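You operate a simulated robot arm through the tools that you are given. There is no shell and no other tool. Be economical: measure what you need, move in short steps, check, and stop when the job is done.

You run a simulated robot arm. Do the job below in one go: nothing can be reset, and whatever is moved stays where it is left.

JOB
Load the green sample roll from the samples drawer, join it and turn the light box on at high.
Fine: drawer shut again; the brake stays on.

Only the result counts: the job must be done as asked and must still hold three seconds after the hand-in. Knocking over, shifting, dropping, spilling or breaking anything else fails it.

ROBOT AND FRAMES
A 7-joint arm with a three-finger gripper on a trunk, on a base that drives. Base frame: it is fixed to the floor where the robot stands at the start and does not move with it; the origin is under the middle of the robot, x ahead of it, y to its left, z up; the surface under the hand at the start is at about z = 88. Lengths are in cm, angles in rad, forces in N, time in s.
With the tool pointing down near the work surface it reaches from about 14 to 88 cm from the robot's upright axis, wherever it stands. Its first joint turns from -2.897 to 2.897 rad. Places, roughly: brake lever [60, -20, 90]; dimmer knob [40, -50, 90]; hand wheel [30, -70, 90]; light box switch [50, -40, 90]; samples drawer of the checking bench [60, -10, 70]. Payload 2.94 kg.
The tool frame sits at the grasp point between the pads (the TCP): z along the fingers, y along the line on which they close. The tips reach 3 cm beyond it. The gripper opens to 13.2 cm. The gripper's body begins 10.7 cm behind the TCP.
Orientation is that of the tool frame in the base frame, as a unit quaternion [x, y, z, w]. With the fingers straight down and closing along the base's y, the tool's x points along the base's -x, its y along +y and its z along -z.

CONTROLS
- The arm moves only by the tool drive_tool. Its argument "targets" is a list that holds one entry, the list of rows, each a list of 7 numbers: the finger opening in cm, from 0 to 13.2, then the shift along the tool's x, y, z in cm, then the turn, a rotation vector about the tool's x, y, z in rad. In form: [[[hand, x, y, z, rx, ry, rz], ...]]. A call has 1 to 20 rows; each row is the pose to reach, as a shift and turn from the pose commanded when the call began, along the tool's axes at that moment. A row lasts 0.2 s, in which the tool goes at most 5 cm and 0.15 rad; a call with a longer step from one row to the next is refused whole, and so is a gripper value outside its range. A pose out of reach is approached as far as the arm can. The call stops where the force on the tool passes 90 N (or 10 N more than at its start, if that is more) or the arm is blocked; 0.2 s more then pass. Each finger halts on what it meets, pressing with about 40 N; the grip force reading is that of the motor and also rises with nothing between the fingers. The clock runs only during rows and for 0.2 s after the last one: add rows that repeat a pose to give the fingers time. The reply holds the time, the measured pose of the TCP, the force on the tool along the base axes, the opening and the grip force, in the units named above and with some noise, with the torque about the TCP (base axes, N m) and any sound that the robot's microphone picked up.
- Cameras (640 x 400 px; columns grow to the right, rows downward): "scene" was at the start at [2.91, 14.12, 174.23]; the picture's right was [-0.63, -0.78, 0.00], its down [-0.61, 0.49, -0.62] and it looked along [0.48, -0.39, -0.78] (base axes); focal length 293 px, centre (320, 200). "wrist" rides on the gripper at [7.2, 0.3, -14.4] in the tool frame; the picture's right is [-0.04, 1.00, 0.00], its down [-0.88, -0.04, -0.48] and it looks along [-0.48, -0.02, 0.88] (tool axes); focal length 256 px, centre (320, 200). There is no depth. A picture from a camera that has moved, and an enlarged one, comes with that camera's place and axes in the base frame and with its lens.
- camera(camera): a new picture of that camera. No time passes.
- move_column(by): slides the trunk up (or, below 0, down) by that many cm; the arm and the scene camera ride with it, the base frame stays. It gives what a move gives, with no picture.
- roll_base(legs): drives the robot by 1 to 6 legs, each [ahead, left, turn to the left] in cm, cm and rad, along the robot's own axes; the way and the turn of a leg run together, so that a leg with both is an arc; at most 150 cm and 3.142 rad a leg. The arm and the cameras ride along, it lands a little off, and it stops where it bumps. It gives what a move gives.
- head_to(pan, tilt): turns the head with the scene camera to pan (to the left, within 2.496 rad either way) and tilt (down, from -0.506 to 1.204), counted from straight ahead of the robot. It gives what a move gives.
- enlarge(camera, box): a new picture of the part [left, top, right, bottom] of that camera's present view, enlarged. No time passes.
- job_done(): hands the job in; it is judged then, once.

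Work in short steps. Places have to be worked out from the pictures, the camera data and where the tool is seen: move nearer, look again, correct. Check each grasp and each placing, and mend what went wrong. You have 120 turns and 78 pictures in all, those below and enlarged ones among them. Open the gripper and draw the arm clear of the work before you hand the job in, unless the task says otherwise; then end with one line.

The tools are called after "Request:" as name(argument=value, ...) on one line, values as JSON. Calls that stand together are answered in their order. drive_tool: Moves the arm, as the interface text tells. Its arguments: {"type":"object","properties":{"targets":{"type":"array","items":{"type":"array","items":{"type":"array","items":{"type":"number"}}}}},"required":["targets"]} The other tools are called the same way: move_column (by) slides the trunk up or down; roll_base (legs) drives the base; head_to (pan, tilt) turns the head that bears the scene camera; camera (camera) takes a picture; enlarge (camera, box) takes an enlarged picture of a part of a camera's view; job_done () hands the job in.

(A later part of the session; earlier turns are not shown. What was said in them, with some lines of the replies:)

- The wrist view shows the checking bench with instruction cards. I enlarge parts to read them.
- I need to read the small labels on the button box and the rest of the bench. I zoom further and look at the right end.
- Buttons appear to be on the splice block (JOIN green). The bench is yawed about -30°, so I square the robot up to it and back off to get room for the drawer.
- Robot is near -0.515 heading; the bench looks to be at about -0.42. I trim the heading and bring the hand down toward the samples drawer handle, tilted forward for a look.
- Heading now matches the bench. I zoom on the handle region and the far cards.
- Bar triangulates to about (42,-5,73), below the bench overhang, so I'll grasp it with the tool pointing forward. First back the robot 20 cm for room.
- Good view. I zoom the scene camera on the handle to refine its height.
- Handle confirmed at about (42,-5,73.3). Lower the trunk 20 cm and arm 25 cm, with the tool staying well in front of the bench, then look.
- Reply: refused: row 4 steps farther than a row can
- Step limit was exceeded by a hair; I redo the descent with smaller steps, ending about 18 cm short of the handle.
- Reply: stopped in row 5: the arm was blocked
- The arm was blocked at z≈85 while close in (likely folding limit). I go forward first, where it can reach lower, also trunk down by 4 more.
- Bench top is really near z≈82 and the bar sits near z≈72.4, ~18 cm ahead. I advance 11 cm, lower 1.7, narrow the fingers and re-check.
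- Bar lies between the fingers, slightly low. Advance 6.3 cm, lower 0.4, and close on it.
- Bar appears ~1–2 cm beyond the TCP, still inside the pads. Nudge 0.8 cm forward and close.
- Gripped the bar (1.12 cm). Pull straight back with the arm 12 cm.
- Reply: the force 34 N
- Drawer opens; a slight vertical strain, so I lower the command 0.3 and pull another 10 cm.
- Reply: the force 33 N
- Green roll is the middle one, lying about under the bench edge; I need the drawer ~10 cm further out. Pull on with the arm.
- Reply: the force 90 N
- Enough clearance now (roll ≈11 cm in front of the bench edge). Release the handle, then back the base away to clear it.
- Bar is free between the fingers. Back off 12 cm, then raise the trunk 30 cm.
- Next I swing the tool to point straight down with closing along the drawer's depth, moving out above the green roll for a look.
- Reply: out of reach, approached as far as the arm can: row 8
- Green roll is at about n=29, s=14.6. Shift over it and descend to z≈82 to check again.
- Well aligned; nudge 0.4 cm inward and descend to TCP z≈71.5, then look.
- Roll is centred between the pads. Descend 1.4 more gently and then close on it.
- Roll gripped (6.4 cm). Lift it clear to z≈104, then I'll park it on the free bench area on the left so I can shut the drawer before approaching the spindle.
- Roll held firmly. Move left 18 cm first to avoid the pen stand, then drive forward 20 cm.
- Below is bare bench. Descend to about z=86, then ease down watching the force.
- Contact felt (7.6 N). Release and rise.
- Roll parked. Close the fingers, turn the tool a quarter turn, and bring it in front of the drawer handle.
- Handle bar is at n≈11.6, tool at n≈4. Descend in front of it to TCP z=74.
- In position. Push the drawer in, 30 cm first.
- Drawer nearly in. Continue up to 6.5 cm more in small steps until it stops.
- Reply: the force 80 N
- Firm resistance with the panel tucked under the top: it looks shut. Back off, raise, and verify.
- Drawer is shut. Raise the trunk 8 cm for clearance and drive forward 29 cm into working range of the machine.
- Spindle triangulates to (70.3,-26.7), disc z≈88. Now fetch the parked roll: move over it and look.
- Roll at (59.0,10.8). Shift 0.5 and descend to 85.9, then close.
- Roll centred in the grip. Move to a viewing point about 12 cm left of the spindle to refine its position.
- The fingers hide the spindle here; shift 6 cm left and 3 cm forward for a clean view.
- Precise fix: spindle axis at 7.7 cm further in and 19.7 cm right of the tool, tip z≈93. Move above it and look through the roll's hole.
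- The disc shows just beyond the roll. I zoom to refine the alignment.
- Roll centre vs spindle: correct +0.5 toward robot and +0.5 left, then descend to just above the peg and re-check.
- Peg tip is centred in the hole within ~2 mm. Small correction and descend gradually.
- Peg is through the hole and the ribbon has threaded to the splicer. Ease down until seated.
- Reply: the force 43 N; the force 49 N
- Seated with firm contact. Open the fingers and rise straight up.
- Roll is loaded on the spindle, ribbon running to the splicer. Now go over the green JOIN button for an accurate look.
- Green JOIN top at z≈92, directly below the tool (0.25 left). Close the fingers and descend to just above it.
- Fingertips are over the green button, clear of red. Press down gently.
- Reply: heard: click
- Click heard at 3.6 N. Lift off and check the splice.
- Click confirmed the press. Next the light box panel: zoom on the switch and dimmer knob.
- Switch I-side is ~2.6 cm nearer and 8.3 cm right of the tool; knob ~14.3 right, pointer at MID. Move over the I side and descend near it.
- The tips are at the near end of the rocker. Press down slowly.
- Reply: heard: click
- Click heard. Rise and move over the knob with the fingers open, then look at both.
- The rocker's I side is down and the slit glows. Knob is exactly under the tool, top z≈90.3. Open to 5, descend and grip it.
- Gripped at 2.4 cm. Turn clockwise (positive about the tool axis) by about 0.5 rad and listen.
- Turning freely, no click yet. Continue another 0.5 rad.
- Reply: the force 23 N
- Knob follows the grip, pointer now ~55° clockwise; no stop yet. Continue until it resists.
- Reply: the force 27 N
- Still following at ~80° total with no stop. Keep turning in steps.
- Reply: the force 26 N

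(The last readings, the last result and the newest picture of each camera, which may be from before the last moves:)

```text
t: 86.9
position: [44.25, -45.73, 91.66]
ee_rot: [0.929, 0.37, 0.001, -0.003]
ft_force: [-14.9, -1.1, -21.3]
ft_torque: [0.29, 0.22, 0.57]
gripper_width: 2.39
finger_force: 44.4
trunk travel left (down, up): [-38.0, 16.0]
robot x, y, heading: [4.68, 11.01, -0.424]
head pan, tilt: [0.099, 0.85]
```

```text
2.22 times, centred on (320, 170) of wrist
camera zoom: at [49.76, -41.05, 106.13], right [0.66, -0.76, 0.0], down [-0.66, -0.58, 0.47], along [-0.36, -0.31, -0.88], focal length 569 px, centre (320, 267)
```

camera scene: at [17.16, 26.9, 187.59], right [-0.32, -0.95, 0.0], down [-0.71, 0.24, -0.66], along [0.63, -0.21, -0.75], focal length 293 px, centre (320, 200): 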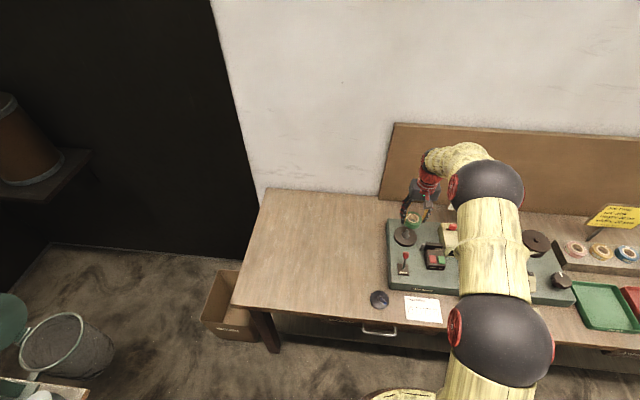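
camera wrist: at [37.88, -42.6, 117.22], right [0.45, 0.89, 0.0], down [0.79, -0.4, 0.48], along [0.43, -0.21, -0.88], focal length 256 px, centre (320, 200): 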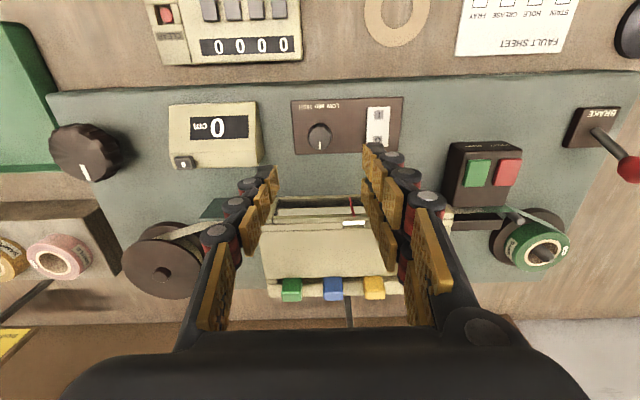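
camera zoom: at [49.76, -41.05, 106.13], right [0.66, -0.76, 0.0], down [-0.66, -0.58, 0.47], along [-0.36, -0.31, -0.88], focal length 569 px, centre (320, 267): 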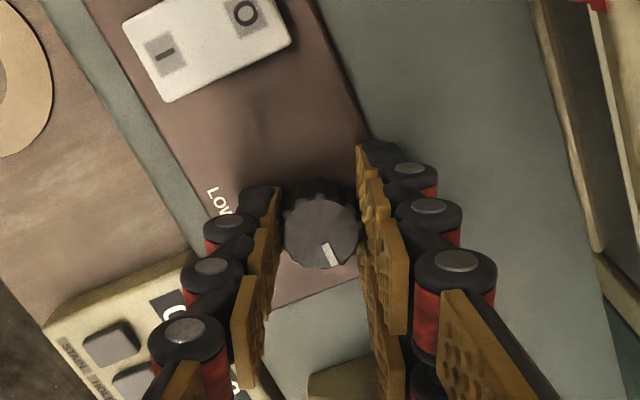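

A stop: torque 0.57 N·m and the knob slipped slightly in the pads – clockwise end (HIGH). Release and rise.

Request:
drive_tool(targets=[[[2.5, 0, 0, 0, 0, 0, -0.1], [4, 0, 0, 0, 0, 0, -0.1], [5, 0, 0, 0, 0, 0, -0.1], [5, 0, 0, 0, 0, 0, -0.1], [5, 0, 0, -4, 0, 0, -0.1], [5, 0, 0, -8, 0, 0, -0.1], [5, 0, 0, -12, 0, 0, -0.1], [5, 0, 0, -16, 0, 0, -0.1]]])

Request:
drive_tool(targets=[[[5, 0, 0, 0, 0, 0, -0.14], [6, 0, 0, 0, 0, 0, -0.28], [7, 0, 0, 0, 0, 0, -0.42], [8, 0, 0, 0, 0, 0, -0.56], [9, 0, 0, 0, 0, 0, -0.7], [10, 0, 0, 0, 0, 0, -0.84], [10, 0, 0, 0, 0, 0, -0.98], [10, 0, 0, 0, 0, 0, -1.12], [10, 0, 0, 0, 0, 0, -1.26], [10, 0, 0, 0, 0, 0, -1.4], [10, 0, 0, 0, 0, 0, -1.54], [10, 0, 0, 0, 0, 0, -1.68], [10, 0, 0, 0, 0, 0, -1.82]]])

Request:
camera(camera="wrist")

Request:
enlarge(camera="wrist", box=[240, 60, 440, 200])

```text
t: 88.7
position: [44.29, -45.76, 108.05]
ee_rot: [0.91, 0.415, 0.002, -0.001]
ft_force: [-0.6, 0.2, -0.6]
ft_torque: [-0.03, -0.02, 0.0]
gripper_width: 4.99
finger_force: 0.0
trunk travel left (down, up): [-38.0, 16.0]
robot x, y, heading: [5.01, 10.88, -0.423]
head pan, tilt: [0.099, 0.85]
```

```text
t: 91.5
position: [44.37, -45.82, 107.84]
ee_rot: [0.228, 0.974, 0.0, 0.001]
ft_force: [-0.3, 0.3, 0.3]
ft_torque: [-0.02, 0.0, 0.0]
gripper_width: 10.03
finger_force: 0.1
trunk travel left (down, up): [-38.0, 16.0]
robot x, y, heading: [4.19, 10.9, -0.415]
head pan, tilt: [0.099, 0.85]
```

```text
10 pictures are left
camera wrist: at [37.96, -42.32, 122.23], right [0.48, 0.88, 0.0], down [0.77, -0.43, 0.48], along [0.42, -0.23, -0.88], focal length 256 px, centre (320, 200)
```

wrist: 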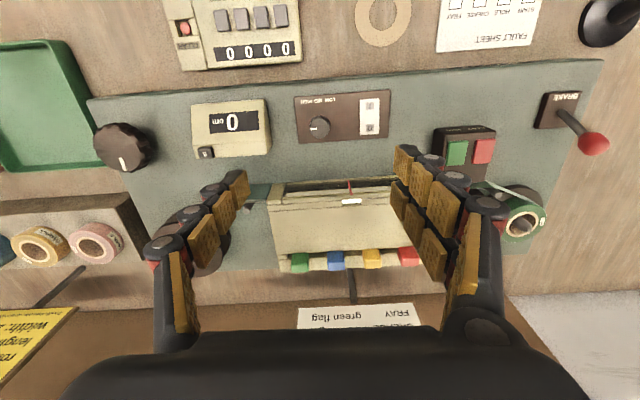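

```text
2.86 times, centred on (340, 130) of wrist
camera zoom: at [37.96, -42.32, 122.23], right [0.48, 0.88, 0.0], down [0.77, -0.43, 0.48], along [0.42, -0.23, -0.88], focal length 731 px, centre (263, 400)
```

zoom: 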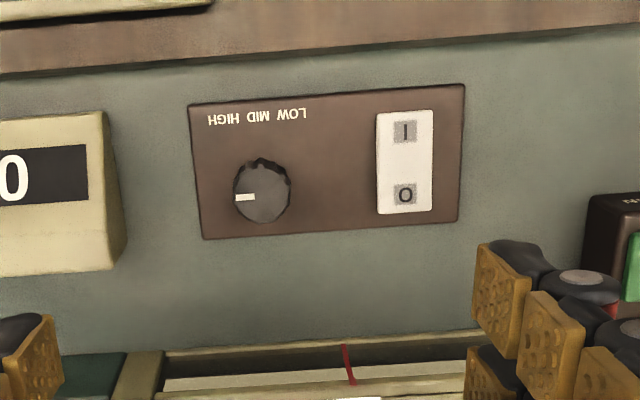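

Pointer is at HIGH, rocker on I. Now back away and inspect the splice, roll and brake.

Request:
drive_tool(targets=[[[10, 3, 3, -2, 0, 0, 0], [10, 5, 6, -4, 0, 0, 0], [10, 5, 10, -4, 0, 0, 0], [10, 5, 14, -4, 0, 0, 0], [10, 5, 17, -4, 0, 0, 0]]])

Request:
camera(camera="wrist")

Request:
enlarge(camera="wrist", box=[260, 110, 420, 240])

```text
t: 92.7
position: [47.42, -28.45, 111.91]
ee_rot: [0.229, 0.973, 0.001, 0.001]
ft_force: [-0.8, 0.2, -0.2]
ft_torque: [-0.02, 0.03, -0.01]
gripper_width: 10.02
finger_force: 0.1
trunk travel left (down, up): [-38.0, 16.0]
robot x, y, heading: [4.25, 10.72, -0.417]
head pan, tilt: [0.099, 0.85]
```

```text
8 pictures are left
camera wrist: at [41.16, -24.76, 126.28], right [0.48, 0.87, 0.0], down [0.77, -0.43, 0.48], along [0.42, -0.23, -0.88], focal length 256 px, centre (320, 200)
```

wrist: 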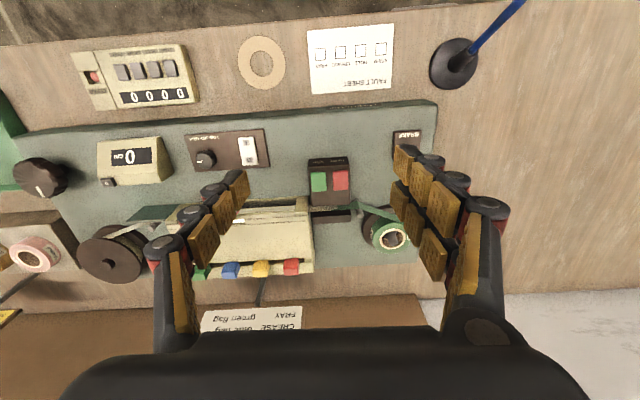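

```text
3.08 times, centred on (340, 175) of wrist
camera zoom: at [41.16, -24.76, 126.28], right [0.48, 0.87, 0.0], down [0.77, -0.43, 0.48], along [0.42, -0.23, -0.88], focal length 788 px, centre (258, 277)
```

zoom: 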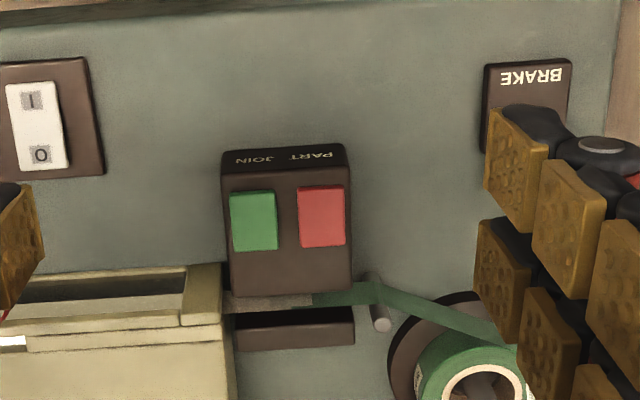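

The green ribbon meets the grey one in the splicer; joined. Back the robot off clear of the bench and check the drawer and whole bench.

Request:
drive_tool(targets=[[[10, 0, 0, -4, 0, 0, 0], [10, 2, 0, -8, 0, 0, 0]]])

Request:
roll_base(legs=[[-40, 0, 0]])

Request:
camera(camera="wrist")

Request:
enlarge(camera="scene", box=[240, 80, 560, 280])

```text
t: 93.3
position: [45.38, -27.42, 119.93]
ee_rot: [0.228, 0.974, 0.0, 0.002]
ft_force: [-0.2, 0.6, 0.2]
ft_torque: [-0.03, -0.05, -0.03]
gripper_width: 9.99
finger_force: 0.1
trunk travel left (down, up): [-38.0, 16.0]
robot x, y, heading: [4.26, 11.02, -0.422]
head pan, tilt: [0.099, 0.85]
```

```text
t: 95.8
position: [9.37, -11.2, 119.88]
ee_rot: [0.226, 0.974, 0.001, 0.001]
ft_force: [-1.4, 0.1, 0.8]
ft_torque: [-0.02, 0.01, -0.02]
gripper_width: 10.01
finger_force: 0.0
trunk travel left (down, up): [-38.0, 16.0]
robot x, y, heading: [-32.01, 27.26, -0.416]
head pan, tilt: [0.099, 0.85]
```

```text
6 pictures are left
camera wrist: at [3.03, -7.65, 134.25], right [0.48, 0.88, 0.0], down [0.77, -0.42, 0.48], along [0.42, -0.23, -0.88], focal length 256 px, centre (320, 200)
```

wrist: 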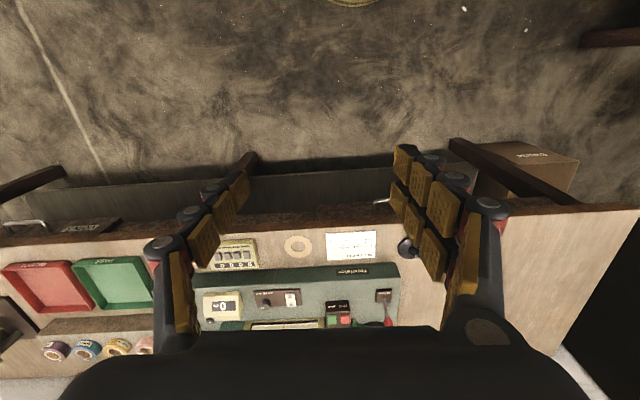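

```text
2.00 times, centred on (400, 180) of scene
camera zoom: at [-19.42, 43.17, 187.6], right [-0.31, -0.95, 0.0], down [-0.71, 0.23, -0.66], along [0.63, -0.21, -0.75], focal length 586 px, centre (160, 240)
```

zoom: 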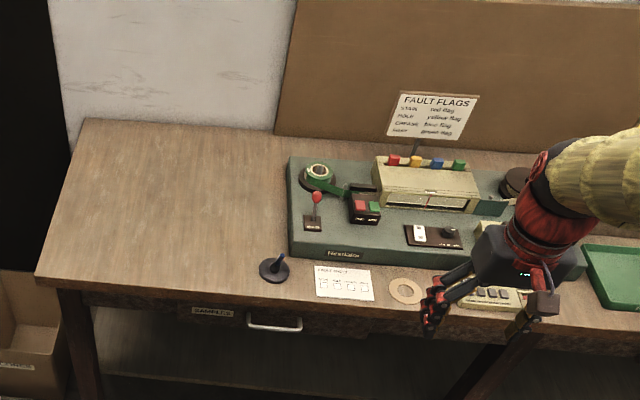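

Everything looks right; one closer look at the drawer front.

Request:
enlarge(camera="scene", box=[290, 205, 450, 285])

```text
4.00 times, centred on (370, 245) of scene
camera zoom: at [-19.42, 43.17, 187.6], right [-0.31, -0.95, 0.0], down [-0.71, 0.23, -0.66], along [0.63, -0.21, -0.75], focal length 1172 px, centre (120, 20)
```

zoom: 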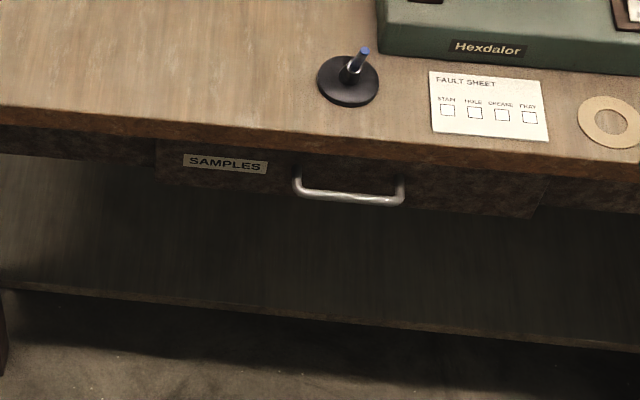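

The drawer front sits flush under the bench top, and the hand is open and clear of the work. I hand the job in.

Request:
job_done()

```text
The job is handed in.
```

The green sample roll is on the spindle and joined, and the light box is on at high; the samples drawer is shut, and the brake was never touched and stays on.
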